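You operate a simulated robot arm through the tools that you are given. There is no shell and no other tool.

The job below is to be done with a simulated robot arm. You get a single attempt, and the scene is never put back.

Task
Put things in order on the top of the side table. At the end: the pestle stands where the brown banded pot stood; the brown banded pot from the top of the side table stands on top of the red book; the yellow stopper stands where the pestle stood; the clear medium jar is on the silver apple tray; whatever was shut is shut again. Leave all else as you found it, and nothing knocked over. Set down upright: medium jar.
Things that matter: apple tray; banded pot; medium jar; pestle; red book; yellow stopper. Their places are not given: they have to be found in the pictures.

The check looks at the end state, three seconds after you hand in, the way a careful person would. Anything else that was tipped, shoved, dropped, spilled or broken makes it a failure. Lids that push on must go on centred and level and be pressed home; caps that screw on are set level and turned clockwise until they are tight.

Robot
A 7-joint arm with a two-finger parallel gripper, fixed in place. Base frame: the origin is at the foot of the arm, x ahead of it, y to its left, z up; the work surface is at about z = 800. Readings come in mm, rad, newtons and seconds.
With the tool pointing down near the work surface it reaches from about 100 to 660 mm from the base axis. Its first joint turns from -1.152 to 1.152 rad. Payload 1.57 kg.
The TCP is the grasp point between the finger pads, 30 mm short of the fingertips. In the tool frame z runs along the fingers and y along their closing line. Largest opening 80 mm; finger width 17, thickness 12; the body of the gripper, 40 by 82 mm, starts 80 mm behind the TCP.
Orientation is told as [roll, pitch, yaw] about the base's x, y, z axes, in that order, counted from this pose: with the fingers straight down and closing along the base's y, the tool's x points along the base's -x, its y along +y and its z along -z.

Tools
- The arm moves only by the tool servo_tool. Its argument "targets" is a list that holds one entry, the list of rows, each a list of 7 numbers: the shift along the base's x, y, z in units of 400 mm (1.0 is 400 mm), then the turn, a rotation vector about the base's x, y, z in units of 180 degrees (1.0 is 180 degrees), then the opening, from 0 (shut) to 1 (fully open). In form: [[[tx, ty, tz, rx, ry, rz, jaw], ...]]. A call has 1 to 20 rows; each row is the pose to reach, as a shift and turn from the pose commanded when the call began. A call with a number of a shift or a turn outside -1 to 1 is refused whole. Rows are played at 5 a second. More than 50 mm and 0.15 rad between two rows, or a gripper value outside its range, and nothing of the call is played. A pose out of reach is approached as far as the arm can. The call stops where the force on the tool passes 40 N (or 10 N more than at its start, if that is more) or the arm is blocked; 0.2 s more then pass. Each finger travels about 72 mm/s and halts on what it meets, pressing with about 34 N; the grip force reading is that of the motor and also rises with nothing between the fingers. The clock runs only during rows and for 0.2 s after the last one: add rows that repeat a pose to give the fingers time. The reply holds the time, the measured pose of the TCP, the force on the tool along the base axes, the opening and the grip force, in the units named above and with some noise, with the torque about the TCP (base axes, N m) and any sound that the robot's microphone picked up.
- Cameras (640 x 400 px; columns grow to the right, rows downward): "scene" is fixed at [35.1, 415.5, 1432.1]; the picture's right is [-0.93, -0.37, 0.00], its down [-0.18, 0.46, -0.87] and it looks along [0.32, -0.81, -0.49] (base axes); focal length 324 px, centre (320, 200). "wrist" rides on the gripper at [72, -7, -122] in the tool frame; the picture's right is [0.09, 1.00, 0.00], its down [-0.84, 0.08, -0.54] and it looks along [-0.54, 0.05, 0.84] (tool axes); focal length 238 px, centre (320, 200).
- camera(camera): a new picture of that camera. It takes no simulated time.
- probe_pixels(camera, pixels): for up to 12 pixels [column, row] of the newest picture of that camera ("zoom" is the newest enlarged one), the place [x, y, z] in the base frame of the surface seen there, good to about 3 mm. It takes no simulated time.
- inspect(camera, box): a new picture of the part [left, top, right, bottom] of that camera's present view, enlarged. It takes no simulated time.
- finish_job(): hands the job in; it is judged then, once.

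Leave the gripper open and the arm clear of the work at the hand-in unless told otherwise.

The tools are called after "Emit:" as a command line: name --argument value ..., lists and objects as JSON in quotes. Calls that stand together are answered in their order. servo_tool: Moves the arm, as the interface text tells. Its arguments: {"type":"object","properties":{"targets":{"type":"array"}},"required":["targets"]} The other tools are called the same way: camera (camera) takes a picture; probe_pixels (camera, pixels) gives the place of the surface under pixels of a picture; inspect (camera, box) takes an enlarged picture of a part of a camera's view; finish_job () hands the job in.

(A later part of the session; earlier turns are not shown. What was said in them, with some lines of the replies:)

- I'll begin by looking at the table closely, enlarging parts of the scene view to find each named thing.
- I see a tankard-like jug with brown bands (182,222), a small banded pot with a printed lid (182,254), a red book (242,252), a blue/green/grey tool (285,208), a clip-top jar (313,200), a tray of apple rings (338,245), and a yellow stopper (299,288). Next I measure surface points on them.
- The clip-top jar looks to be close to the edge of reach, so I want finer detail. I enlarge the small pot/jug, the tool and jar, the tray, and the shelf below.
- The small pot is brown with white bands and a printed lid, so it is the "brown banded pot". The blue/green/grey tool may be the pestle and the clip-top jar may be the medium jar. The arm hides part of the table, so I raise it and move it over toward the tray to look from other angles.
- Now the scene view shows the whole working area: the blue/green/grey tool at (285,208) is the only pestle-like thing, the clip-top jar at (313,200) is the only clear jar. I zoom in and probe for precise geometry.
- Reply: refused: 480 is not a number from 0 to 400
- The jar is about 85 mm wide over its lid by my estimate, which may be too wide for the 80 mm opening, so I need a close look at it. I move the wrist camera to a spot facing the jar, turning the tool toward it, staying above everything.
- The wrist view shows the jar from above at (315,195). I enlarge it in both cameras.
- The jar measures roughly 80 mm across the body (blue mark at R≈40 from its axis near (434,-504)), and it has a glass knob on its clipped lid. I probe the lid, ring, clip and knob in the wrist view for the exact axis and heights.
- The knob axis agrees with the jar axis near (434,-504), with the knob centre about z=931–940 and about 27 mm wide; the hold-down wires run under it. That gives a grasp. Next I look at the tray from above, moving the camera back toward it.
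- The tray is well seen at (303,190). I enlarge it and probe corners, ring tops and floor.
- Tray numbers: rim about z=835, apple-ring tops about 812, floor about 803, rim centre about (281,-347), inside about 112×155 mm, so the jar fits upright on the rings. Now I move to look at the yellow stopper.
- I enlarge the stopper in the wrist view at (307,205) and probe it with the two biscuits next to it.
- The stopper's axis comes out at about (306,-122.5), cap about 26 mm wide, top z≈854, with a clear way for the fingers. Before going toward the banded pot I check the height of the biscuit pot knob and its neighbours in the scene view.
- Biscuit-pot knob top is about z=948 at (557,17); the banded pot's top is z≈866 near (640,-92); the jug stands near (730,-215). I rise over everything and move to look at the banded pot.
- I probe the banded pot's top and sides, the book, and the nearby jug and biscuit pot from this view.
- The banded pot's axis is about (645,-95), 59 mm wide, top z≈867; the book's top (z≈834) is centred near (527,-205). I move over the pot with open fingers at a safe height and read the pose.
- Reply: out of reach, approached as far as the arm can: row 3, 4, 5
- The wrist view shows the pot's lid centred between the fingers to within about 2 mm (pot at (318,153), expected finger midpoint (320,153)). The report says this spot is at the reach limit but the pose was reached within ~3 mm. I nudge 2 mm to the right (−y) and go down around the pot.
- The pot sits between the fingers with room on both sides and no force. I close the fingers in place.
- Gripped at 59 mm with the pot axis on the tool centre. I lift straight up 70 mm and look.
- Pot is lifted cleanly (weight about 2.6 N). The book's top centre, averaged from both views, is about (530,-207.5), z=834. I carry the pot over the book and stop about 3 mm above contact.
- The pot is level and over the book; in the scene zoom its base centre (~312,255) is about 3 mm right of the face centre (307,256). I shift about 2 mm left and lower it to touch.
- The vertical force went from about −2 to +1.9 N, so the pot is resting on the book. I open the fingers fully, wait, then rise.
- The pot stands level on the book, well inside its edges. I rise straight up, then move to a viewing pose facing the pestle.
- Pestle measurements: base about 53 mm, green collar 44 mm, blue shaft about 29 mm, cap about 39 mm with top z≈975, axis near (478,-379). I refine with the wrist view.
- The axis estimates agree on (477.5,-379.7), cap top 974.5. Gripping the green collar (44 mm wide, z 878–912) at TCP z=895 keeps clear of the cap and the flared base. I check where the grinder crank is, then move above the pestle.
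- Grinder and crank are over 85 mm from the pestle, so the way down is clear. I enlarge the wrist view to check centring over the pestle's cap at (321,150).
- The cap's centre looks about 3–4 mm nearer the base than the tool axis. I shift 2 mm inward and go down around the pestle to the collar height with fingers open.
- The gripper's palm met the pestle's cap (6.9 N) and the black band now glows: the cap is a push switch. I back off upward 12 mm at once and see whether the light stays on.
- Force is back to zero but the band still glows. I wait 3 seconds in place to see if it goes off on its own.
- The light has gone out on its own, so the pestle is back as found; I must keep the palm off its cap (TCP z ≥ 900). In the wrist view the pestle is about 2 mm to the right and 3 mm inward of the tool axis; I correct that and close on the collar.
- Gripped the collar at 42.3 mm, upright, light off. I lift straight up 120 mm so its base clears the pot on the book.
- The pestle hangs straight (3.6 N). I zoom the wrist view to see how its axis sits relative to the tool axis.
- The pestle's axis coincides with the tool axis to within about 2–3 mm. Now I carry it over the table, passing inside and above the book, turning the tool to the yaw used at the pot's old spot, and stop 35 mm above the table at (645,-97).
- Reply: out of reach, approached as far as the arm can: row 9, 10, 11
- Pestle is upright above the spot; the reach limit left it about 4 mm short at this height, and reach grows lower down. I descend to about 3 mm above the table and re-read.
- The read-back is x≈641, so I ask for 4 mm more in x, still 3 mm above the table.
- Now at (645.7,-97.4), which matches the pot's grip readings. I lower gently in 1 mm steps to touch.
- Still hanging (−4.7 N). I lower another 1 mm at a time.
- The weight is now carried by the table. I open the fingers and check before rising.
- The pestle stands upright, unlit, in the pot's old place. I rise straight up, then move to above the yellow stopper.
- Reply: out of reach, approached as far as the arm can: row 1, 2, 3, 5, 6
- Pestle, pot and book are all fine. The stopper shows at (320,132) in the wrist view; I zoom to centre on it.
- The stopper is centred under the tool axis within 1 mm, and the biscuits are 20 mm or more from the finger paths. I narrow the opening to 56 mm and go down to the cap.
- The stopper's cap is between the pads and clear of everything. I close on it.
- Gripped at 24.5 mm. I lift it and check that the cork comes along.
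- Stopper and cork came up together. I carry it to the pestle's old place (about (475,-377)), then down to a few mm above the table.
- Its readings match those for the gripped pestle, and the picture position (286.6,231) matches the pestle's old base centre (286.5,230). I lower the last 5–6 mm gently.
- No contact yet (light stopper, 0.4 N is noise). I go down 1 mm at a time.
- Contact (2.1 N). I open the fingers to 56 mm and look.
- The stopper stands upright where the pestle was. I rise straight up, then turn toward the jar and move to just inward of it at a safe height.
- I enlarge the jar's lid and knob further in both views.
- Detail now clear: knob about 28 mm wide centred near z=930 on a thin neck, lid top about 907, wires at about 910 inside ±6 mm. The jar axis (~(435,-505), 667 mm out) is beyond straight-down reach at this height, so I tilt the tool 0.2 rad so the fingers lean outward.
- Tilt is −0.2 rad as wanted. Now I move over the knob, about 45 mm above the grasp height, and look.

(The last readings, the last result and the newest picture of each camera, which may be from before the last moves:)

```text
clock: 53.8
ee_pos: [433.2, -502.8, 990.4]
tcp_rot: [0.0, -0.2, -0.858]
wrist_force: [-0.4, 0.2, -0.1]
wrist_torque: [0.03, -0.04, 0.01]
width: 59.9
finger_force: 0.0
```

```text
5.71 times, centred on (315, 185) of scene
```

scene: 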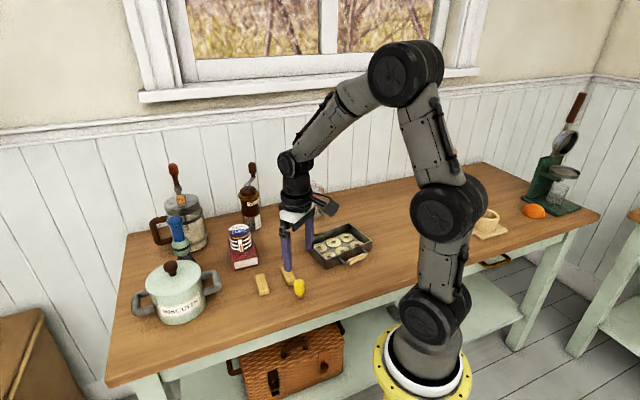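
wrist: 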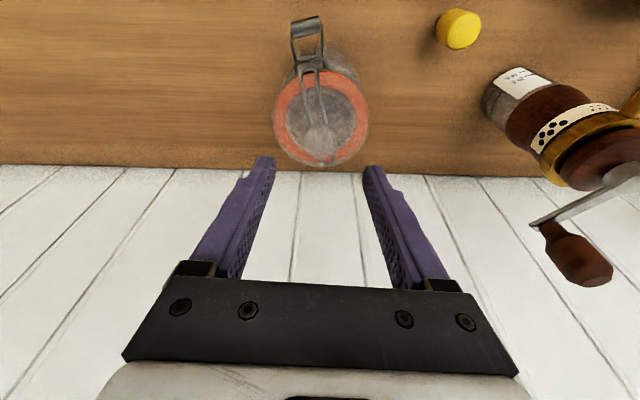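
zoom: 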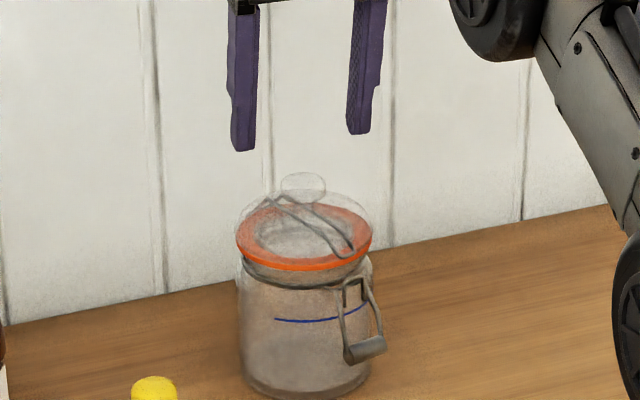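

The knob projects within about 2 mm of the planned line (seen (319.7,141.6), expected (321.7,142.8)). I correct 2 mm sideways and descend so the tips come to about z=920, level with the knob.

Emit:
servo_tool --targets '[[[-0.005, -0.0005, 0, 0, 0, 0, 0.75], [-0.005, -0.0005, -0.04, 0, 0, 0, 0.75], [-0.005, -0.0005, -0.08, 0, 0, 0, 0.75], [-0.005, -0.0005, -0.1, 0, 0, 0, 0.75], [-0.005, -0.0005, -0.1, 0, 0, 0, 0.75]]]'

Emit:
camera --camera "wrist"

Emit:
inspect --camera "wrist" --box '[240, 80, 400, 230]'

Emit:
inspect --camera "scene" --box '[295, 160, 335, 210]'

```text
clock: 55.0
ee_pos: [429.4, -502.1, 951.2]
tcp_rot: [-0.001, -0.2, -0.859]
wrist_force: [-0.7, -1.1, 0.5]
wrist_torque: [0.0, 0.01, -0.02]
width: 60.1
finger_force: 0.1
```

```text
taken
```

wrist: 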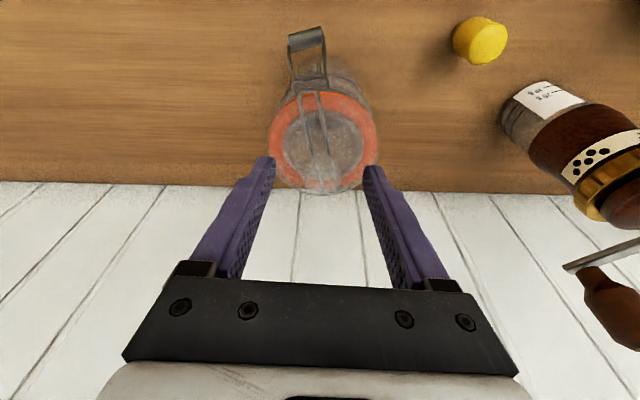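

```text
2.67 times, centred on (320, 155) of wrist
```

zoom: 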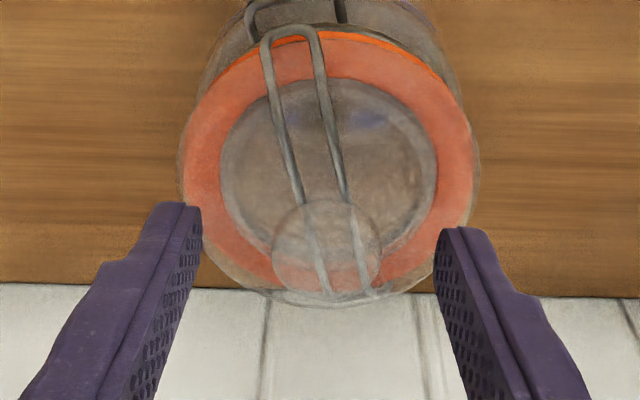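

```text
8.00 times, centred on (315, 185) of scene
```

zoom: 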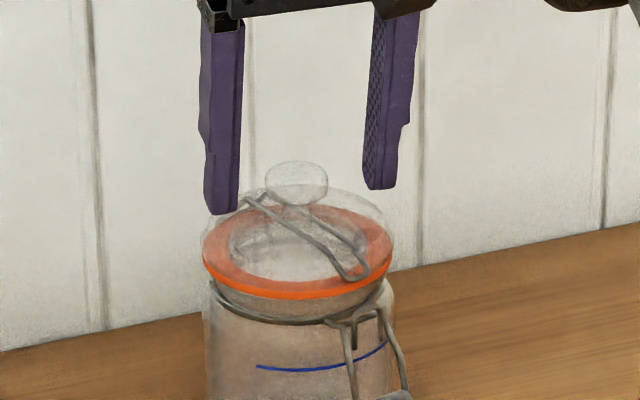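

Now the knob sits right on the tool axis (seen (322,174), expected (321,175)). I go down the last 6 mm, leaving about 6 mm above the lid.

Emit:
servo_tool --targets '[[[0, 0, -0.008, 0, 0, 0, 0.75], [0, 0, -0.015, 0, 0, 0, 0.75], [0, 0, -0.015, 0, 0, 0, 0.75]]]'

Emit:
inspect --camera "wrist" --box '[240, 80, 400, 230]'

Emit:
inspect --camera "scene" --box '[295, 160, 335, 210]'

```text
clock: 55.8
ee_pos: [430.4, -502.5, 944.6]
tcp_rot: [-0.001, -0.199, -0.859]
wrist_force: [-0.2, 0.8, -0.8]
wrist_torque: [-0.02, -0.02, -0.01]
width: 60.3
finger_force: 0.1
```

```text
2.67 times, centred on (320, 155) of wrist
```

zoom: 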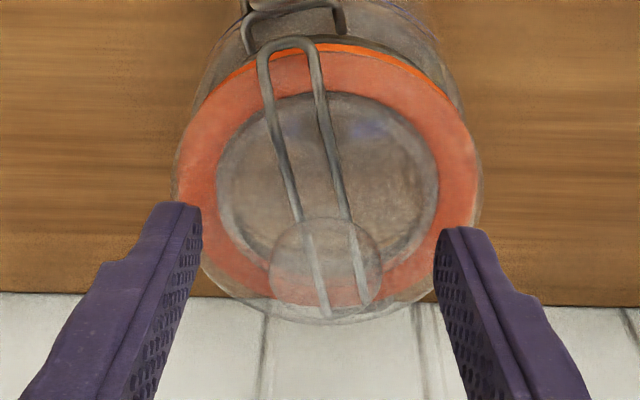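

```text
8.00 times, centred on (315, 185) of scene
```

zoom: 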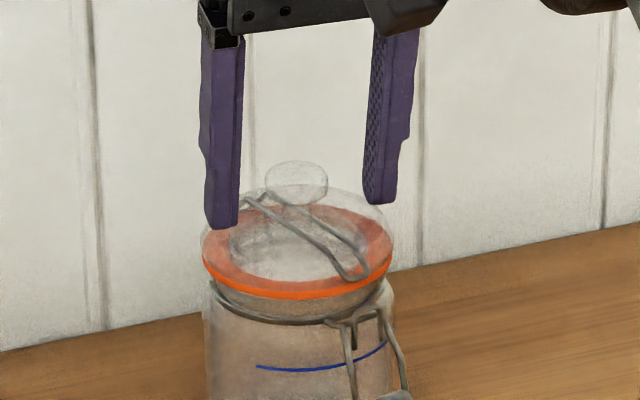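

Well aligned. I close the fingers on the knob.

Emit:
servo_tool --targets '[[[0, 0, 0, 0, 0, 0, 0.55], [0, 0, 0, 0, 0, 0, 0.4], [0, 0, 0, 0, 0, 0, 0.2], [0, 0, 0, 0, 0, 0, 0], [0, 0, 0, 0, 0, 0, 0]]]'

Emit:
inspect --camera "wrist" --box '[240, 80, 400, 230]'

Emit:
inspect --camera "scene" --box '[285, 160, 345, 230]'

```text
clock: 57.0
ee_pos: [429.7, -502.7, 944.3]
tcp_rot: [0.002, -0.201, -0.859]
wrist_force: [2.2, 2.4, -0.5]
wrist_torque: [0.14, -0.16, 0.04]
width: 26.5
finger_force: 34.2
```

```text
2.67 times, centred on (320, 155) of wrist
```

zoom: 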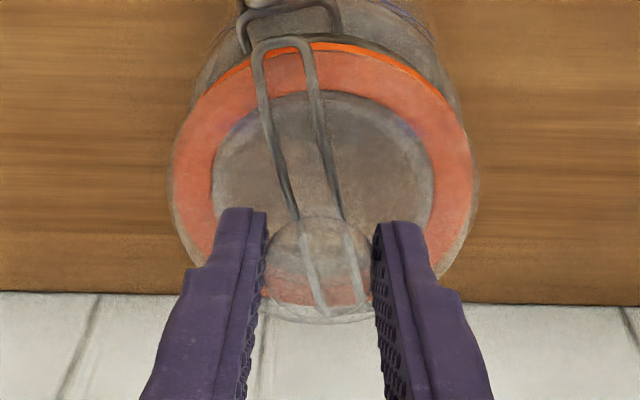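

```text
5.71 times, centred on (315, 195) of scene
```

zoom: 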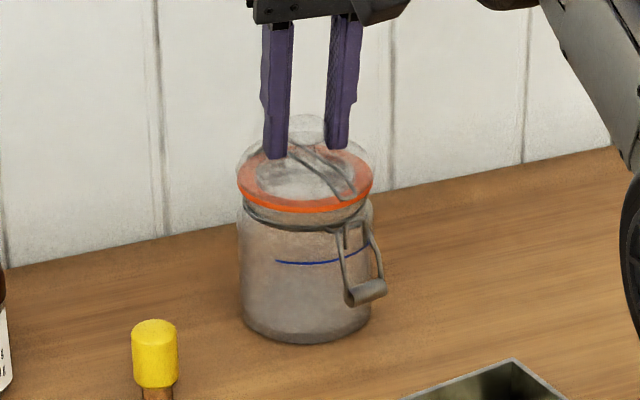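

Gripped at 26.5 mm. I lift just 8 mm slowly and check that the whole jar, not only the lid, comes up.

Emit:
servo_tool --targets '[[[0, 0, 0.005, 0, 0, 0, 0], [0, 0, 0.01, 0, 0, 0, 0], [0, 0, 0.015, 0, 0, 0, 0], [0, 0, 0.02, 0, 0, 0, 0], [0, 0, 0.02, 0, 0, 0, 0]]]'

Emit:
inspect --camera "scene" --box '[285, 160, 345, 230]'

Emit:
camera --camera "wrist"

```text
clock: 58.2
ee_pos: [428.7, -501.7, 952.9]
tcp_rot: [-0.002, -0.199, -0.858]
wrist_force: [1.1, 0.3, -5.4]
wrist_torque: [0.02, 0.0, -0.04]
width: 26.6
finger_force: 33.8
```

```text
5.71 times, centred on (315, 195) of scene
```

zoom: 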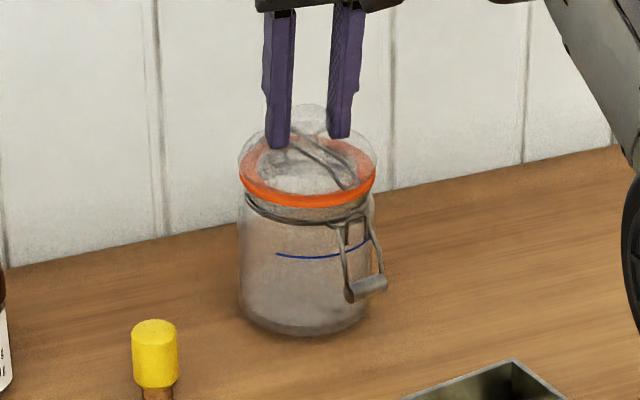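

```text
taken
```

wrist: 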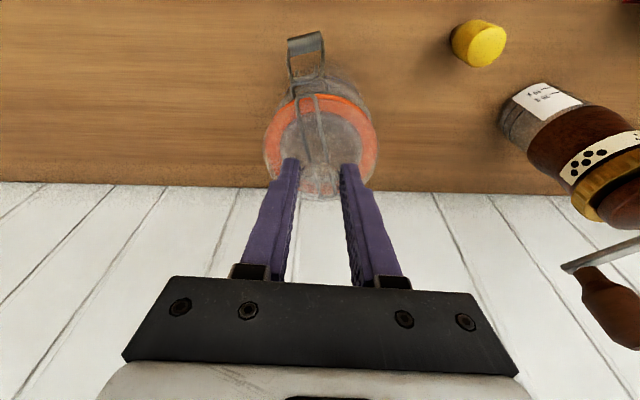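

The whole jar came up (5.4 N), still shut; it hangs very slightly clip-side down. I lift further while moving inward and carry it slowly over the tray centre, base well above the rim.

Emit:
servo_tool --targets '[[[0, 0, 0.0375, 0, 0, 0, 0], [-0.0125, 0.0125, 0.0875, 0, 0, 0, 0], [-0.0375, 0.04, 0.1375, 0, 0, 0, 0], [-0.08, 0.0825, 0.155, 0, 0, 0, 0], [-0.13, 0.135, 0.155, 0, 0, 0, 0], [-0.185, 0.1925, 0.155, 0, 0, 0, 0], [-0.24, 0.25, 0.155, 0, 0, 0, 0], [-0.29, 0.3025, 0.155, 0, 0, 0, 0], [-0.3325, 0.3475, 0.155, 0, 0, 0, 0], [-0.3625, 0.3775, 0.155, 0, 0, 0, 0], [-0.377, 0.3935, 0.155, 0, 0, 0, 0], [-0.377, 0.3935, 0.155, 0, 0, 0, 0]]]'

Emit:
camera --camera "wrist"

Emit:
inspect --camera "scene" --box '[280, 170, 390, 280]'

```text
clock: 60.8
ee_pos: [278.8, -342.7, 1015.4]
tcp_rot: [0.001, -0.201, -0.858]
wrist_force: [-0.3, 0.6, -4.7]
wrist_torque: [0.03, 0.01, -0.03]
width: 26.7
finger_force: 34.4
```

```text
taken
```

wrist: 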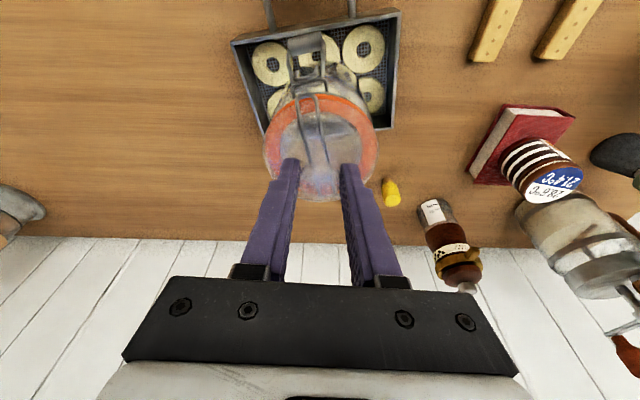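

```text
3.64 times, centred on (335, 225) of scene
```

zoom: 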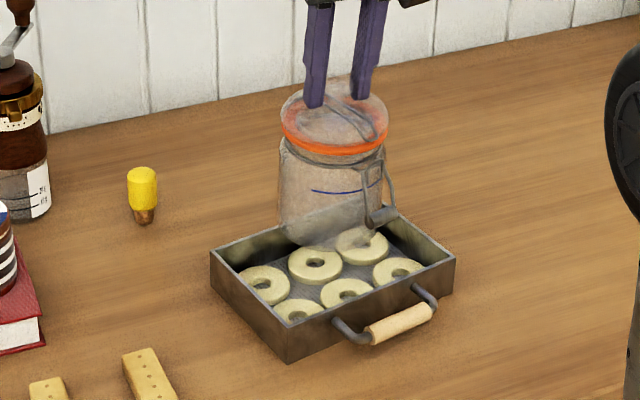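

The jar hangs over the tray. I zoom in and probe the tray rim and the jar to check the centring and tilt before lowering.

Emit:
inspect --camera "scene" --box '[300, 185, 365, 265]'

Emit:
probe_pixels --camera "zoom" --pixels '[[120, 250], [260, 395], [555, 265], [430, 165], [230, 285], [290, 265], [350, 250], [345, 320], [270, 350], [410, 285], [330, 150], [320, 90]]'

Emit:
inspect --camera "wrist" --box '[220, 0, 420, 200]'

Emit:
probe_pixels --camera "zoom" --pixels '[[343, 30], [480, 250], [25, 85], [100, 270], [345, 50], [475, 245], [300, 195], [250, 240], [390, 240], [225, 75], [330, 75], [430, 190]]'

```text
5.00 times, centred on (332, 225) of scene
```

zoom: 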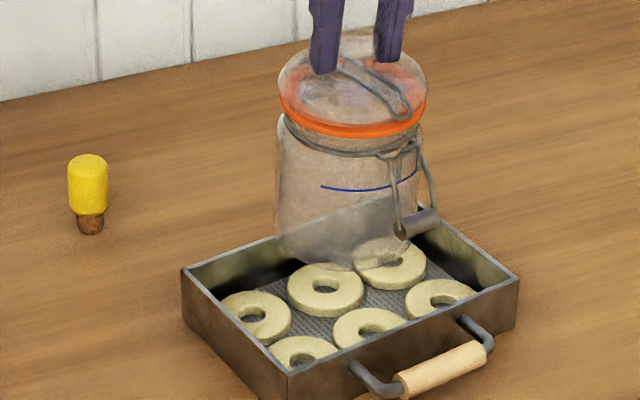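

```text
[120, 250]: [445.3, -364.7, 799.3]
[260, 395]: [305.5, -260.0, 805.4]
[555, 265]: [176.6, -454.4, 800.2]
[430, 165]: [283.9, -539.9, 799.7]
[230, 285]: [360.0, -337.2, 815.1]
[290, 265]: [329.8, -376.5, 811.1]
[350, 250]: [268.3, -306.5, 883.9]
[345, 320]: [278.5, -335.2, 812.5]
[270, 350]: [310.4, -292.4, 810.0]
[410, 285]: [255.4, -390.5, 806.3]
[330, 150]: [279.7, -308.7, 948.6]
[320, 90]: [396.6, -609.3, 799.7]
```

```text
2.00 times, centred on (320, 100) of wrist
```

zoom: 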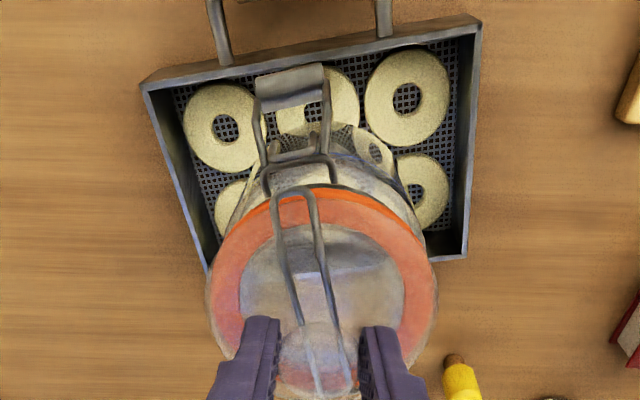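

```text
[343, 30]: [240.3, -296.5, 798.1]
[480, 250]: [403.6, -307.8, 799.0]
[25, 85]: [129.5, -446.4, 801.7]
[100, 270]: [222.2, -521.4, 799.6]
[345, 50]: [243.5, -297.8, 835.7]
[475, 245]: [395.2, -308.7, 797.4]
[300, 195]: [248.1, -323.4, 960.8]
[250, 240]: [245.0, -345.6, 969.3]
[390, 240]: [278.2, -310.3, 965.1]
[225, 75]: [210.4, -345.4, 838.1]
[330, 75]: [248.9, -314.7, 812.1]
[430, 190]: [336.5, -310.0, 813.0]
```

The ring probes suggest the jar leans somewhat (clip side down). I probe the blue mark and the clip roll to measure the lean: upright they'd be at z≈931 and ≈924.

Emit:
inspect --camera "scene" --box '[315, 190, 360, 245]'

Emit:
probe_pixels --camera "zoom" --pixels '[[235, 140], [260, 143], [280, 145], [300, 145], [345, 138], [400, 200], [420, 200], [435, 190], [260, 40], [300, 45], [330, 42], [210, 20]]'

```text
7.27 times, centred on (338, 218) of scene
```

zoom: 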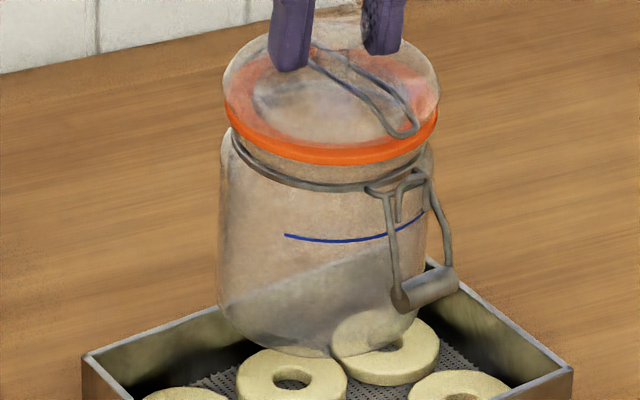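

```text
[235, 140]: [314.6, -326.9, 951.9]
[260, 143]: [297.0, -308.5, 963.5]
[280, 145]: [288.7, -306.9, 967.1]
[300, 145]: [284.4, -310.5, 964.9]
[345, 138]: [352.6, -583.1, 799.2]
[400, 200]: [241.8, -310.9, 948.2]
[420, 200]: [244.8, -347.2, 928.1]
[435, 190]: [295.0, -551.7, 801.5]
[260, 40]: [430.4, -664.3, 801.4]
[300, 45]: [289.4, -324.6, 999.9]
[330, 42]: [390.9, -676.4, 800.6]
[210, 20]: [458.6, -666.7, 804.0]
```

Those rows hit the ring, not the mark. I probe the blue line at zoom row 240 and the clip roll at row 290.

Emit:
probe_pixels --camera "zoom" --pixels '[[290, 236], [310, 239], [330, 241], [350, 241], [370, 239], [415, 293], [430, 288], [445, 280], [405, 300], [270, 325], [330, 352], [390, 330]]'

```text
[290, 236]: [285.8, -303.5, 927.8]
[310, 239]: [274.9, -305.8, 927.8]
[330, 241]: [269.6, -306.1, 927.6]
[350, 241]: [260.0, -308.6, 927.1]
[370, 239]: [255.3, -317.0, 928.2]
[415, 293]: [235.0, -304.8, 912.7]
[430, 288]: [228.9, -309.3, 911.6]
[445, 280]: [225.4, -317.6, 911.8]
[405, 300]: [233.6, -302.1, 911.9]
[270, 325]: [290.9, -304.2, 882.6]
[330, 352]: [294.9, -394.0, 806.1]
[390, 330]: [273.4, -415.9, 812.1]
```

The mark reads 927.7 (upright would be 931.4), so the jar leans about 0.1 rad toward the clip side. I try levelling it by rotating the tool +0.11 rad about the closing axis, knob held in place, then re-measure.

Emit:
servo_tool --targets '[[[0.001, -0.001, 0, 0.0088, 0.0076, 0, 0], [0.0017, -0.002, 0.0003, 0.0177, 0.0153, 0, 0], [0.0025, -0.0029, 0.0005, 0.0265, 0.0229, 0, 0], [0.0025, -0.0029, 0.0005, 0.0265, 0.0229, 0, 0], [0.0025, -0.0029, 0.0005, 0.0265, 0.0229, 0, 0]]]'

Emit:
inspect --camera "scene" --box '[315, 190, 360, 245]'

Emit:
probe_pixels --camera "zoom" --pixels '[[290, 236], [310, 239], [330, 241], [330, 238], [330, 235], [330, 232], [415, 293], [430, 288], [415, 285], [280, 145], [300, 145], [300, 140]]'

```text
clock: 62.0
ee_pos: [280.3, -345.9, 1014.5]
tcp_rot: [0.001, -0.093, -0.857]
wrist_force: [0.3, -0.1, -5.5]
wrist_torque: [-0.02, 0.0, -0.02]
width: 26.6
finger_force: 34.1
```

```text
7.27 times, centred on (338, 218) of scene
```

zoom: 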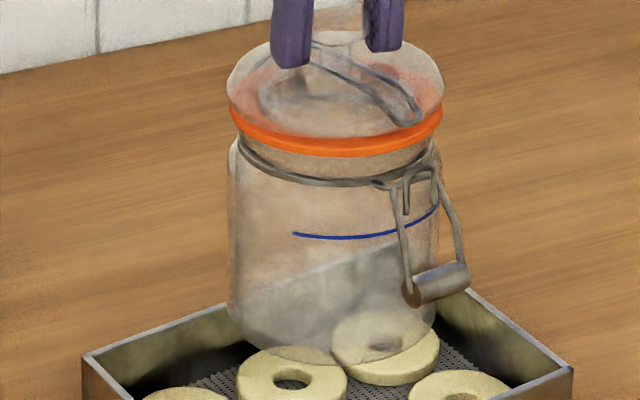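

```text
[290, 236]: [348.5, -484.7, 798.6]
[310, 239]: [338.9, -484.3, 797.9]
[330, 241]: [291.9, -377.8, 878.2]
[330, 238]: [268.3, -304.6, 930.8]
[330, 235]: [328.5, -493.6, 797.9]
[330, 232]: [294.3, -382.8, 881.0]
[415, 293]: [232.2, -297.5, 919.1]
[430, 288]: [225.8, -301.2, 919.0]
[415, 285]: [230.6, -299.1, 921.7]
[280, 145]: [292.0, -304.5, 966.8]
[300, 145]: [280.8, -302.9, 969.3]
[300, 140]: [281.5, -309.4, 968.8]
```

The jar turned with the tool and is now almost level (mark 930.8, ring ≈968). Tray corners reprojected give its centre as (281.7,-346.4), and the jar axis is about (281,-345). I add 0.03 rad and lower to about 5 mm above the apple rings.

Emit:
servo_tool --targets '[[[0.001, -0.0015, 0, 0.0036, 0.0031, 0, 0], [0.0015, -0.003, -0.03, 0.0072, 0.00625, 0, 0], [0.0015, -0.003, -0.065, 0.0072, 0.00625, 0, 0], [0.0015, -0.003, -0.1, 0.0072, 0.00625, 0, 0], [0.0015, -0.003, -0.13, 0.0072, 0.00625, 0, 0], [0.0015, -0.003, -0.13, 0.0072, 0.00625, 0, 0]]]'

Emit:
inspect --camera "scene" --box '[300, 200, 375, 270]'

Emit:
camera --camera "wrist"

```text
clock: 63.4
ee_pos: [280.9, -348.6, 962.9]
tcp_rot: [-0.001, -0.061, -0.858]
wrist_force: [0.4, 0.2, -5.7]
wrist_torque: [-0.06, -0.03, 0.0]
width: 26.6
finger_force: 33.9
```

```text
5.71 times, centred on (338, 235) of scene
```

zoom: 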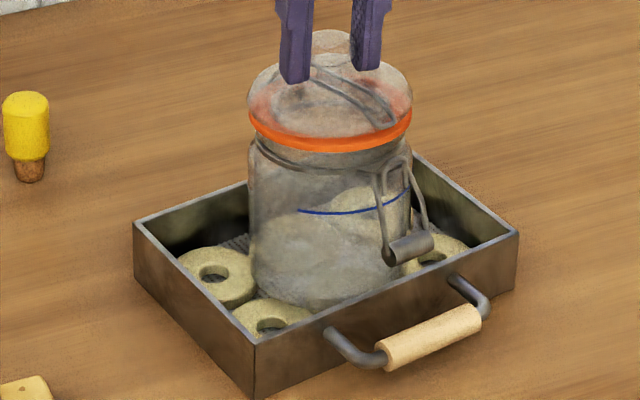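

```text
taken
```

wrist: 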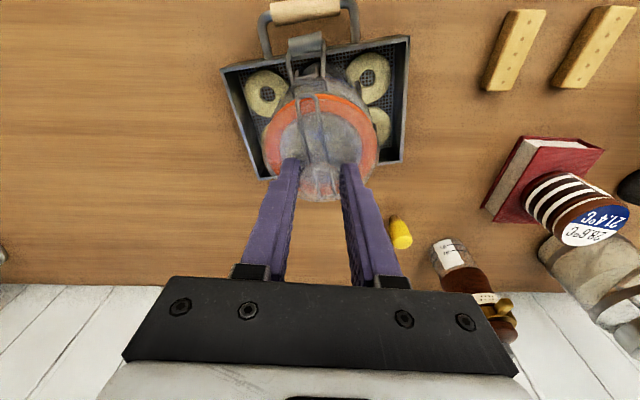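

The jar is inside the tray walls and looks level. I measure the level once more on the blue mark (upright: z≈879) and ring (≈916).

Emit:
inspect --camera "scene" --box '[320, 210, 360, 255]'

Emit:
probe_pixels --camera "zoom" --pixels '[[260, 241], [280, 244], [300, 246], [330, 246], [360, 242], [420, 300], [440, 295], [410, 305], [280, 108], [310, 112], [340, 112], [250, 100]]'

```text
8.89 times, centred on (340, 232) of scene
```

zoom: 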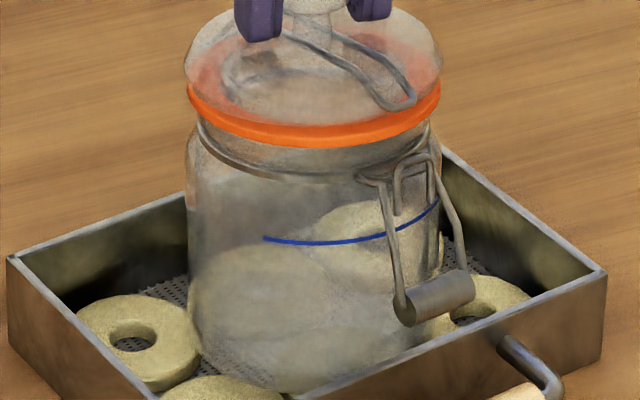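

```text
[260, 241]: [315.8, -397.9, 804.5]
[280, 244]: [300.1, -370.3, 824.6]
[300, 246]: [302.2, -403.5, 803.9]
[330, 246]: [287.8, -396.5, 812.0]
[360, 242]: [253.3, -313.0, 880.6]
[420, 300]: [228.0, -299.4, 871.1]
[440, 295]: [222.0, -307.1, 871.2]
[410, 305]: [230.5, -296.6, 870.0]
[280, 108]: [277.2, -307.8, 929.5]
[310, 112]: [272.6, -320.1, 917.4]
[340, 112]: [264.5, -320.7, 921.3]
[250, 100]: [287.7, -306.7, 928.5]
```

Mark 880.6 and clip 871 match upright values, so the jar is level. I lower 4 mm, then feel for contact.

Emit:
servo_tool --targets '[[[0, 0, -0.005, 0, 0, 0, 0], [0, 0, -0.01, 0, 0, 0, 0], [0, 0, -0.01, 0, 0, 0, 0]]]'

Emit:
servo_tool --targets '[[[0, 0, -0.0025, 0, 0, 0, 0], [0, 0, -0.0025, 0, 0, 0, 0]]]'

```text
clock: 64.2
ee_pos: [282.0, -349.6, 961.7]
tcp_rot: [-0.001, -0.07, -0.859]
wrist_force: [1.6, 0.6, 12.7]
wrist_torque: [-0.28, -0.65, 0.09]
width: 26.8
finger_force: 34.0
```

```text
clock: 64.8
ee_pos: [279.6, -348.4, 958.8]
tcp_rot: [0.001, -0.066, -0.859]
wrist_force: [1.7, 1.9, 17.0]
wrist_torque: [-0.45, -0.73, 0.07]
width: 26.7
finger_force: 34.3
```

Contact came about 4 mm early, with the torque showing it is on the jar's outer edge: the jar is now slightly over-rotated. I raise 3 mm at once and look.

Emit:
servo_tool --targets '[[[0, 0, 0.005, 0, 0, 0, 0], [0, 0, 0.0085, 0, 0, 0, 0], [0, 0, 0.0085, 0, 0, 0, 0]]]'

Emit:
inspect --camera "scene" --box '[300, 200, 375, 270]'

Emit:
inspect --camera "scene" --box '[320, 210, 360, 255]'

Emit:
probe_pixels --camera "zoom" --pixels '[[280, 242], [300, 244], [330, 245], [350, 244], [360, 242], [340, 245], [420, 300], [440, 295], [270, 130], [310, 135], [350, 133], [240, 120]]'

```text
clock: 65.6
ee_pos: [278.7, -347.3, 959.4]
tcp_rot: [0.0, -0.054, -0.859]
wrist_force: [-0.5, -0.4, 2.8]
wrist_torque: [-0.22, -0.03, 0.03]
width: 26.7
finger_force: 34.2
```

```text
5.71 times, centred on (338, 235) of scene
```

zoom: 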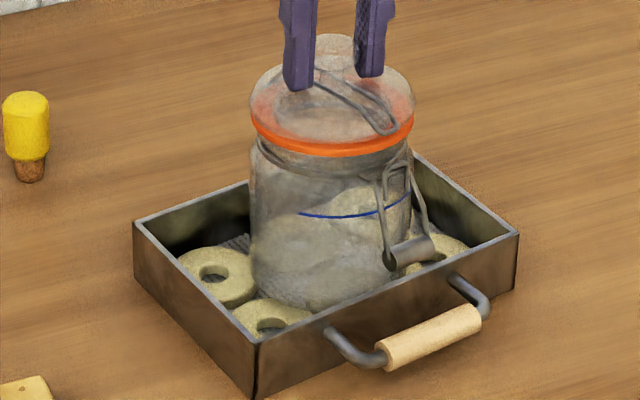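

```text
8.89 times, centred on (340, 232) of scene
```

zoom: 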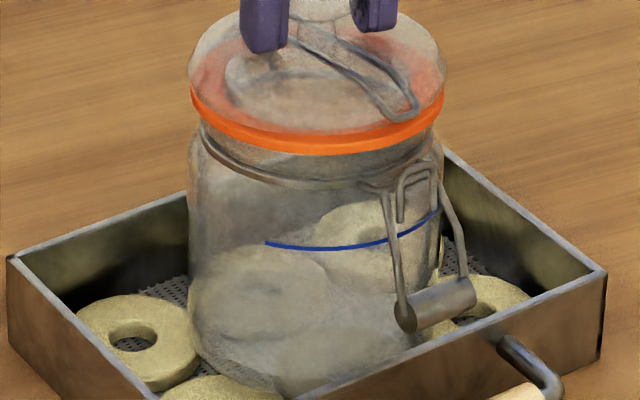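

```text
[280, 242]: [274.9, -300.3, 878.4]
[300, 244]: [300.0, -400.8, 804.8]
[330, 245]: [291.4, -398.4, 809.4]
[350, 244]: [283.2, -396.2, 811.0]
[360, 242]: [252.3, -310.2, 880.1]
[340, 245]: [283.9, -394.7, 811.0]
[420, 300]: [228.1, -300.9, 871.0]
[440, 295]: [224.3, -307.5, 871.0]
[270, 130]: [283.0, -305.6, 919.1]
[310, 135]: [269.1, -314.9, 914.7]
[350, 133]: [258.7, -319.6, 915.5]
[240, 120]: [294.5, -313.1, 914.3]
```

Heights now say the inner side is about 3 mm high (lean ≈0.07 rad outward), in line with the outer-edge touch. I rotate back 0.065 rad about the closing axis with the knob held, raising 1 mm.

Emit:
servo_tool --targets '[[[0, 0, 0.0025, 0, 0, 0, 0], [-0.0008, 0.0009, 0.0025, -0.0078, -0.0068, 0, 0], [-0.0015, 0.0017, 0.0025, -0.01565, -0.01353, 0, 0], [-0.0015, 0.0017, 0.0025, -0.01565, -0.01353, 0, 0]]]'

Emit:
inspect --camera "scene" --box '[320, 210, 360, 255]'

Emit:
probe_pixels --camera "zoom" --pixels '[[280, 242], [280, 245], [300, 247], [320, 248], [340, 248], [360, 245], [420, 300], [440, 295], [270, 130], [310, 135], [340, 247], [320, 246]]'

```text
clock: 66.6
ee_pos: [279.5, -346.6, 961.7]
tcp_rot: [0.001, -0.126, -0.858]
wrist_force: [-0.2, 0.1, -5.8]
wrist_torque: [-0.01, 0.05, -0.02]
width: 26.6
finger_force: 34.0
```

```text
8.89 times, centred on (340, 232) of scene
```

zoom: 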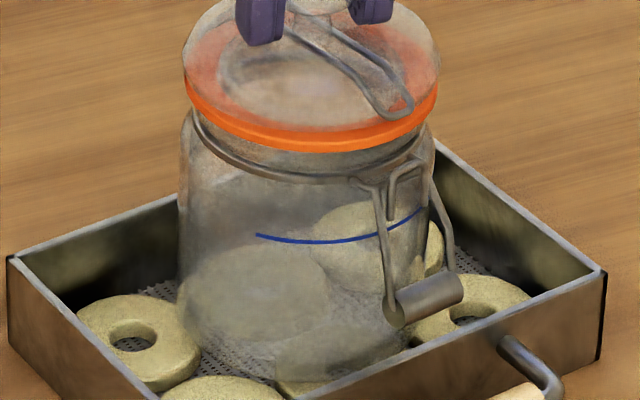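

```text
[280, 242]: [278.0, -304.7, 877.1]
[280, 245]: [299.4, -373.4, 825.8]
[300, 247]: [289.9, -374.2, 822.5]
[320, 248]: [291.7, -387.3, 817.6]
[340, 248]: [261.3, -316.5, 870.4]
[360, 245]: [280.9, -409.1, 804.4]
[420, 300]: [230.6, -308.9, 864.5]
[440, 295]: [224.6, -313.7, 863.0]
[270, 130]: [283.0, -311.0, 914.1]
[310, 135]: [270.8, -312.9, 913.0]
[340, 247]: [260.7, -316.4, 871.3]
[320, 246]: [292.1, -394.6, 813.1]
```

Now it hangs free and blue mark, ring and clip roll all agree with upright within about 0.02 rad. I lower in small steps, watching the force.

Emit:
servo_tool --targets '[[[0, 0, -0.003, 0, 0, 0, 0], [0, 0, -0.0055, 0, 0, 0, 0], [0, 0, -0.0055, 0, 0, 0, 0]]]'

```text
clock: 67.4
ee_pos: [280.4, -347.7, 960.2]
tcp_rot: [-0.002, -0.126, -0.858]
wrist_force: [-0.1, 0.0, -6.4]
wrist_torque: [0.02, 0.0, 0.0]
width: 26.6
finger_force: 33.7
```

Still free (−6.4 N). Another 1.2 mm.

Emit:
servo_tool --targets '[[[0, 0, -0.003, 0, 0, 0, 0], [0, 0, -0.003, 0, 0, 0, 0]]]'

```text
clock: 68.0
ee_pos: [279.6, -348.4, 958.6]
tcp_rot: [0.0, -0.126, -0.858]
wrist_force: [0.5, -0.3, -3.3]
wrist_torque: [0.03, 0.02, -0.01]
width: 26.5
finger_force: 33.4
```

Force is rising to −3.3 N: first touch. Another 0.8 mm.

Emit:
servo_tool --targets '[[[0, 0, -0.002, 0, 0, 0, 0], [0, 0, -0.002, 0, 0, 0, 0]]]'

Emit:
inspect --camera "scene" --box '[300, 200, 375, 270]'

```text
clock: 68.6
ee_pos: [279.9, -347.9, 959.3]
tcp_rot: [-0.001, -0.129, -0.859]
wrist_force: [1.0, -0.3, -0.9]
wrist_torque: [-0.07, 0.05, 0.03]
width: 26.7
finger_force: 34.3
```

```text
5.71 times, centred on (338, 235) of scene
```

zoom: 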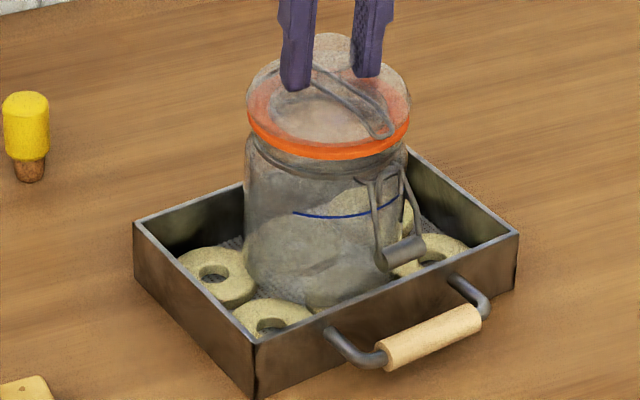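

Nearly all the weight is on the rings with small torque, i.e. well centred. One more 0.6 mm, then I'll release.

Emit:
servo_tool --targets '[[[0, 0, -0.0015, 0, 0, 0, 0], [0, 0, -0.0015, 0, 0, 0, 0]]]'

```text
clock: 69.2
ee_pos: [280.1, -348.9, 957.9]
tcp_rot: [0.001, -0.126, -0.859]
wrist_force: [2.0, 1.0, 0.6]
wrist_torque: [-0.11, -0.1, 0.06]
width: 26.5
finger_force: 34.3
```

The jar's weight is fully carried. I open the fingers.

Emit:
servo_tool --targets '[[[0, 0, 0, 0, 0, 0, 0.4], [0, 0, 0, 0, 0, 0, 0.5], [0, 0, 0, 0, 0, 0, 0.65], [0, 0, 0, 0, 0, 0, 0.75], [0, 0, 0, 0, 0, 0, 0.75]]]'

Emit:
inspect --camera "scene" --box '[300, 200, 375, 270]'

Emit:
camera --camera "wrist"

```text
clock: 70.4
ee_pos: [280.0, -346.6, 958.2]
tcp_rot: [0.0, -0.125, -0.859]
wrist_force: [0.4, 0.4, -0.7]
wrist_torque: [0.0, -0.04, 0.0]
width: 60.0
finger_force: 0.0
```

```text
5.71 times, centred on (338, 235) of scene
```

zoom: 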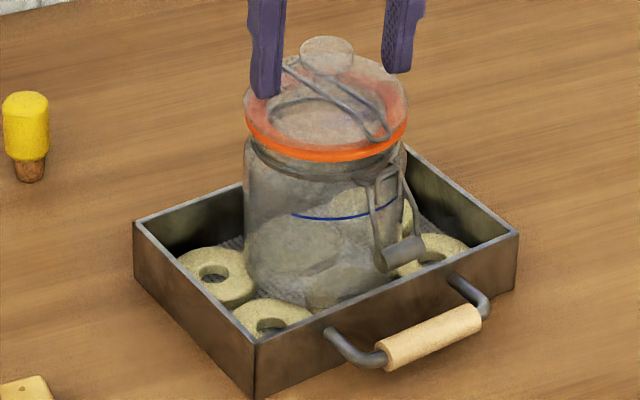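

```text
taken
```

wrist: 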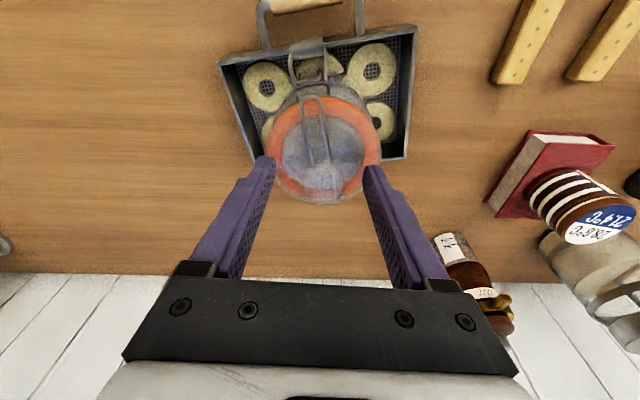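

The jar stands on the rings inside the tray and the tray has not moved. I rise straight up 150 mm, clear of the knob.

Emit:
servo_tool --targets '[[[0, 0, 0.03, 0, 0, 0, 0.75], [0, 0, 0.1, 0, 0, 0, 0.75], [0, 0, 0.2, 0, 0, 0, 0.75], [0, 0, 0.3, 0, 0, 0, 0.75], [0, 0, 0.38, 0, 0, 0, 0.75], [0, 0, 0.38, 0, 0, 0, 0.75]]]'

Emit:
camera --camera "scene"

Emit:
inspect --camera "scene" --box '[320, 205, 365, 255]'

Emit:
probe_pixels --camera "zoom" --pixels '[[265, 207], [280, 209], [300, 211], [320, 211], [340, 210], [420, 265], [440, 258], [270, 100], [310, 105], [350, 100], [240, 90], [400, 262]]'

```text
clock: 71.8
ee_pos: [279.1, -346.3, 1110.8]
tcp_rot: [-0.001, -0.126, -0.859]
wrist_force: [-0.2, 0.7, -0.5]
wrist_torque: [0.0, 0.01, 0.0]
width: 60.1
finger_force: 0.0
```

```text
taken
```

scene: 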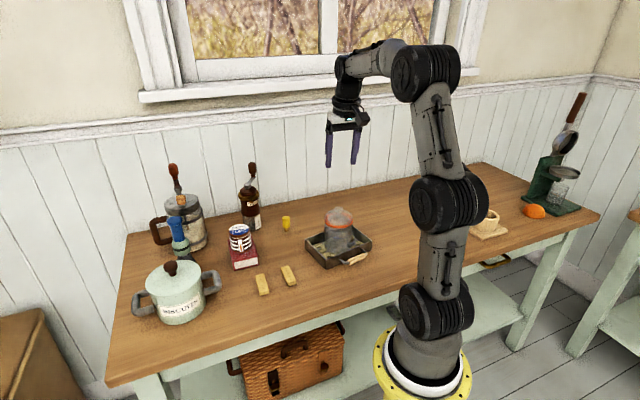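

```text
8.00 times, centred on (342, 230) of scene
```

zoom: 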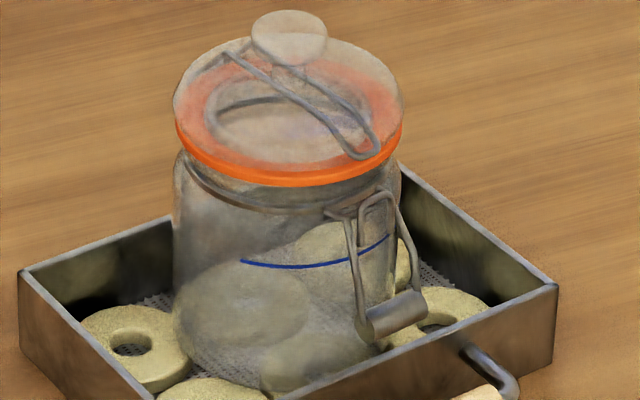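

```text
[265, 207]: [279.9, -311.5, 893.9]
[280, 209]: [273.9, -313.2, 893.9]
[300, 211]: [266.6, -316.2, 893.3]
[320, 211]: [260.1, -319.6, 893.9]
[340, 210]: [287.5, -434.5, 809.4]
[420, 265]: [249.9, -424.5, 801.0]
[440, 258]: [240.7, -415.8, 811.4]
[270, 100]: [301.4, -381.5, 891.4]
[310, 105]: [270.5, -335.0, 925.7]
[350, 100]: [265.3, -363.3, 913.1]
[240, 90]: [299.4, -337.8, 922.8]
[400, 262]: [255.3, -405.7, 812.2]
```

The jar stands in the tray. I probe the blue mark, clip roll and ring on both sides to confirm it is level on the rings, and check the others.

Emit:
probe_pixels --camera "zoom" --pixels '[[250, 263], [270, 266], [290, 267], [310, 267], [330, 264], [380, 320], [400, 315], [195, 155], [290, 180], [390, 150], [370, 165], [220, 170]]'

Emit:
inspect --camera "scene" --box '[120, 150, 310, 320]'

Emit:
camera --camera "wrist"

```text
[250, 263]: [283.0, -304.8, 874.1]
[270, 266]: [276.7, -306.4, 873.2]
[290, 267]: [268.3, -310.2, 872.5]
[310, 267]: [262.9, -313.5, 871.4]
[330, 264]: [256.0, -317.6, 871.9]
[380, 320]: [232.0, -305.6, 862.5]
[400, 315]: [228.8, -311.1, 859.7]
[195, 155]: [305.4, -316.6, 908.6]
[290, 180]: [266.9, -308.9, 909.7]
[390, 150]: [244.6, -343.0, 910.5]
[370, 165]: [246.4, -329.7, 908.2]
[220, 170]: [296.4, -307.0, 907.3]
```

```text
2.35 times, centred on (215, 235) of scene
```

zoom: 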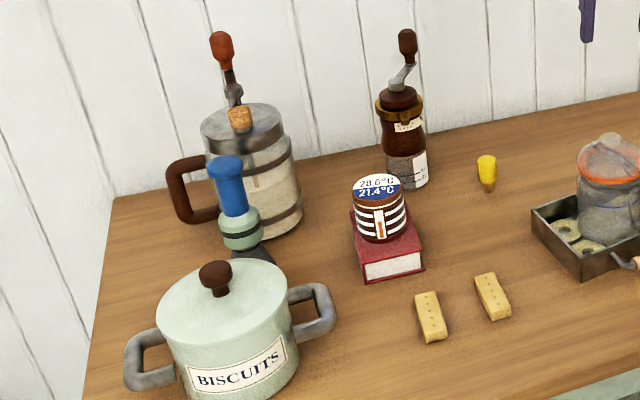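

```text
taken
```

wrist: 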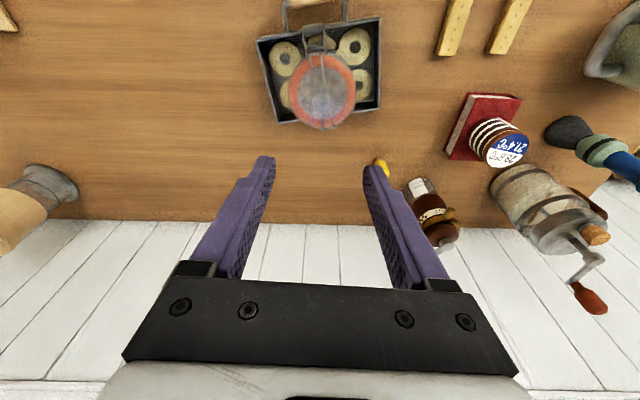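

Mark 872.6 and ring 908–910 mean the jar is level and shut. All else looks as found: grinder, jug, biscuit pot, biscuits, tray. I check the placed pestle and stopper with probes, and open the gripper fully while straightening the tool and moving up, clear of the work.

Emit:
probe_pixels --camera "wrist" --pixels '[[568, 130], [560, 133], [605, 152], [625, 165], [382, 165], [380, 168]]'

Emit:
servo_tool --targets '[[[0, 0, 0.03, 0.0101, 0.0087, 0, 0.9], [0, 0.02, 0.07, 0.0202, 0.0175, 0, 1], [0, 0.04, 0.1, 0.0303, 0.0262, 0, 1], [0, 0.06, 0.1, 0.0303, 0.0262, 0, 1], [0, 0.06, 0.1, 0.0303, 0.0262, 0, 1]]]'

Emit:
inspect --camera "scene" --box '[240, 180, 390, 300]'

Emit:
camera --camera "scene"

```text
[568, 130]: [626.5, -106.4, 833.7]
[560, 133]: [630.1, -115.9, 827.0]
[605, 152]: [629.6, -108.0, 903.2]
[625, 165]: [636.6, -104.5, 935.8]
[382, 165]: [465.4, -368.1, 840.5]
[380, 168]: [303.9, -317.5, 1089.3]
```

```text
clock: 73.0
ee_pos: [280.2, -321.7, 1150.0]
tcp_rot: [0.0, -0.001, -0.858]
wrist_force: [0.6, 0.0, 0.4]
wrist_torque: [-0.02, 0.01, 0.04]
width: 80.1
finger_force: 0.1
```

```text
3.33 times, centred on (315, 240) of scene
```

zoom: 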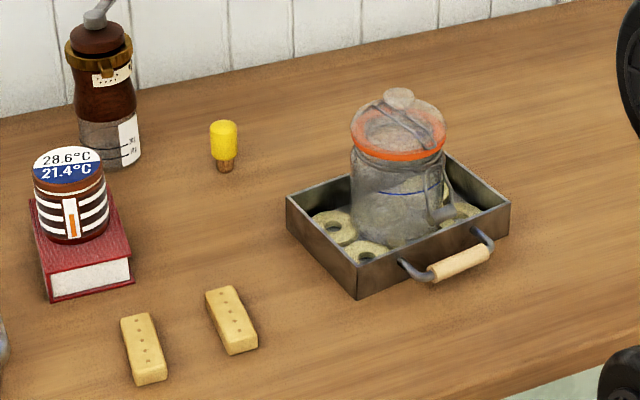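

```text
taken
```

scene: 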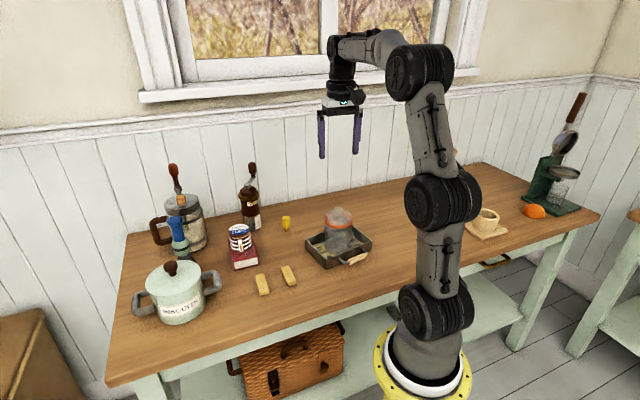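

Everything reads right:
- The pestle's axis is about (648,-97), against about (645,-96) for the pot's old place. It is upright and unlit.
- The stopper is about (477,-372), in the pestle's old place.
- The pot stands on the book.
- The jar is shut and level in the tray.
- The gripper is open and the arm is clear.

I hand the job in.

Emit:
finish_job

```text
The job is handed in.
```

The job is handed in. At the last look, every item was where the task asked and nothing had been knocked over.

- **Brown banded pot:** it stands level on top of the red book, well inside the edges.
- **Pestle:** it stands upright where the pot was, within about 3 mm by my measurements.
- **Yellow stopper:** it stands upright, cork down, where the pestle was, within about 5–8 mm by my measurements.
- **Clear medium jar:** it is upright and level on the apple rings in the silver tray. I lifted it by its lid knob, and it stayed shut the whole time.

Two things happened along the way:

- **Pestle light:** the gripper's palm touched the pestle's cap, and the band around its collar lit up. It went out by itself within about three seconds and stayed dark.
- **Jar leaning:** the jar leaned while hanging from its knob. On the first try at setting it down, one edge pressed the apple rings with about 20 N. I raised it, levelled it and set it down again. The tray did not move; I could not see the rings under the jar well enough to check them.

Everything else on the table looked as I found it. The gripper was left open and the arm clear of the work.
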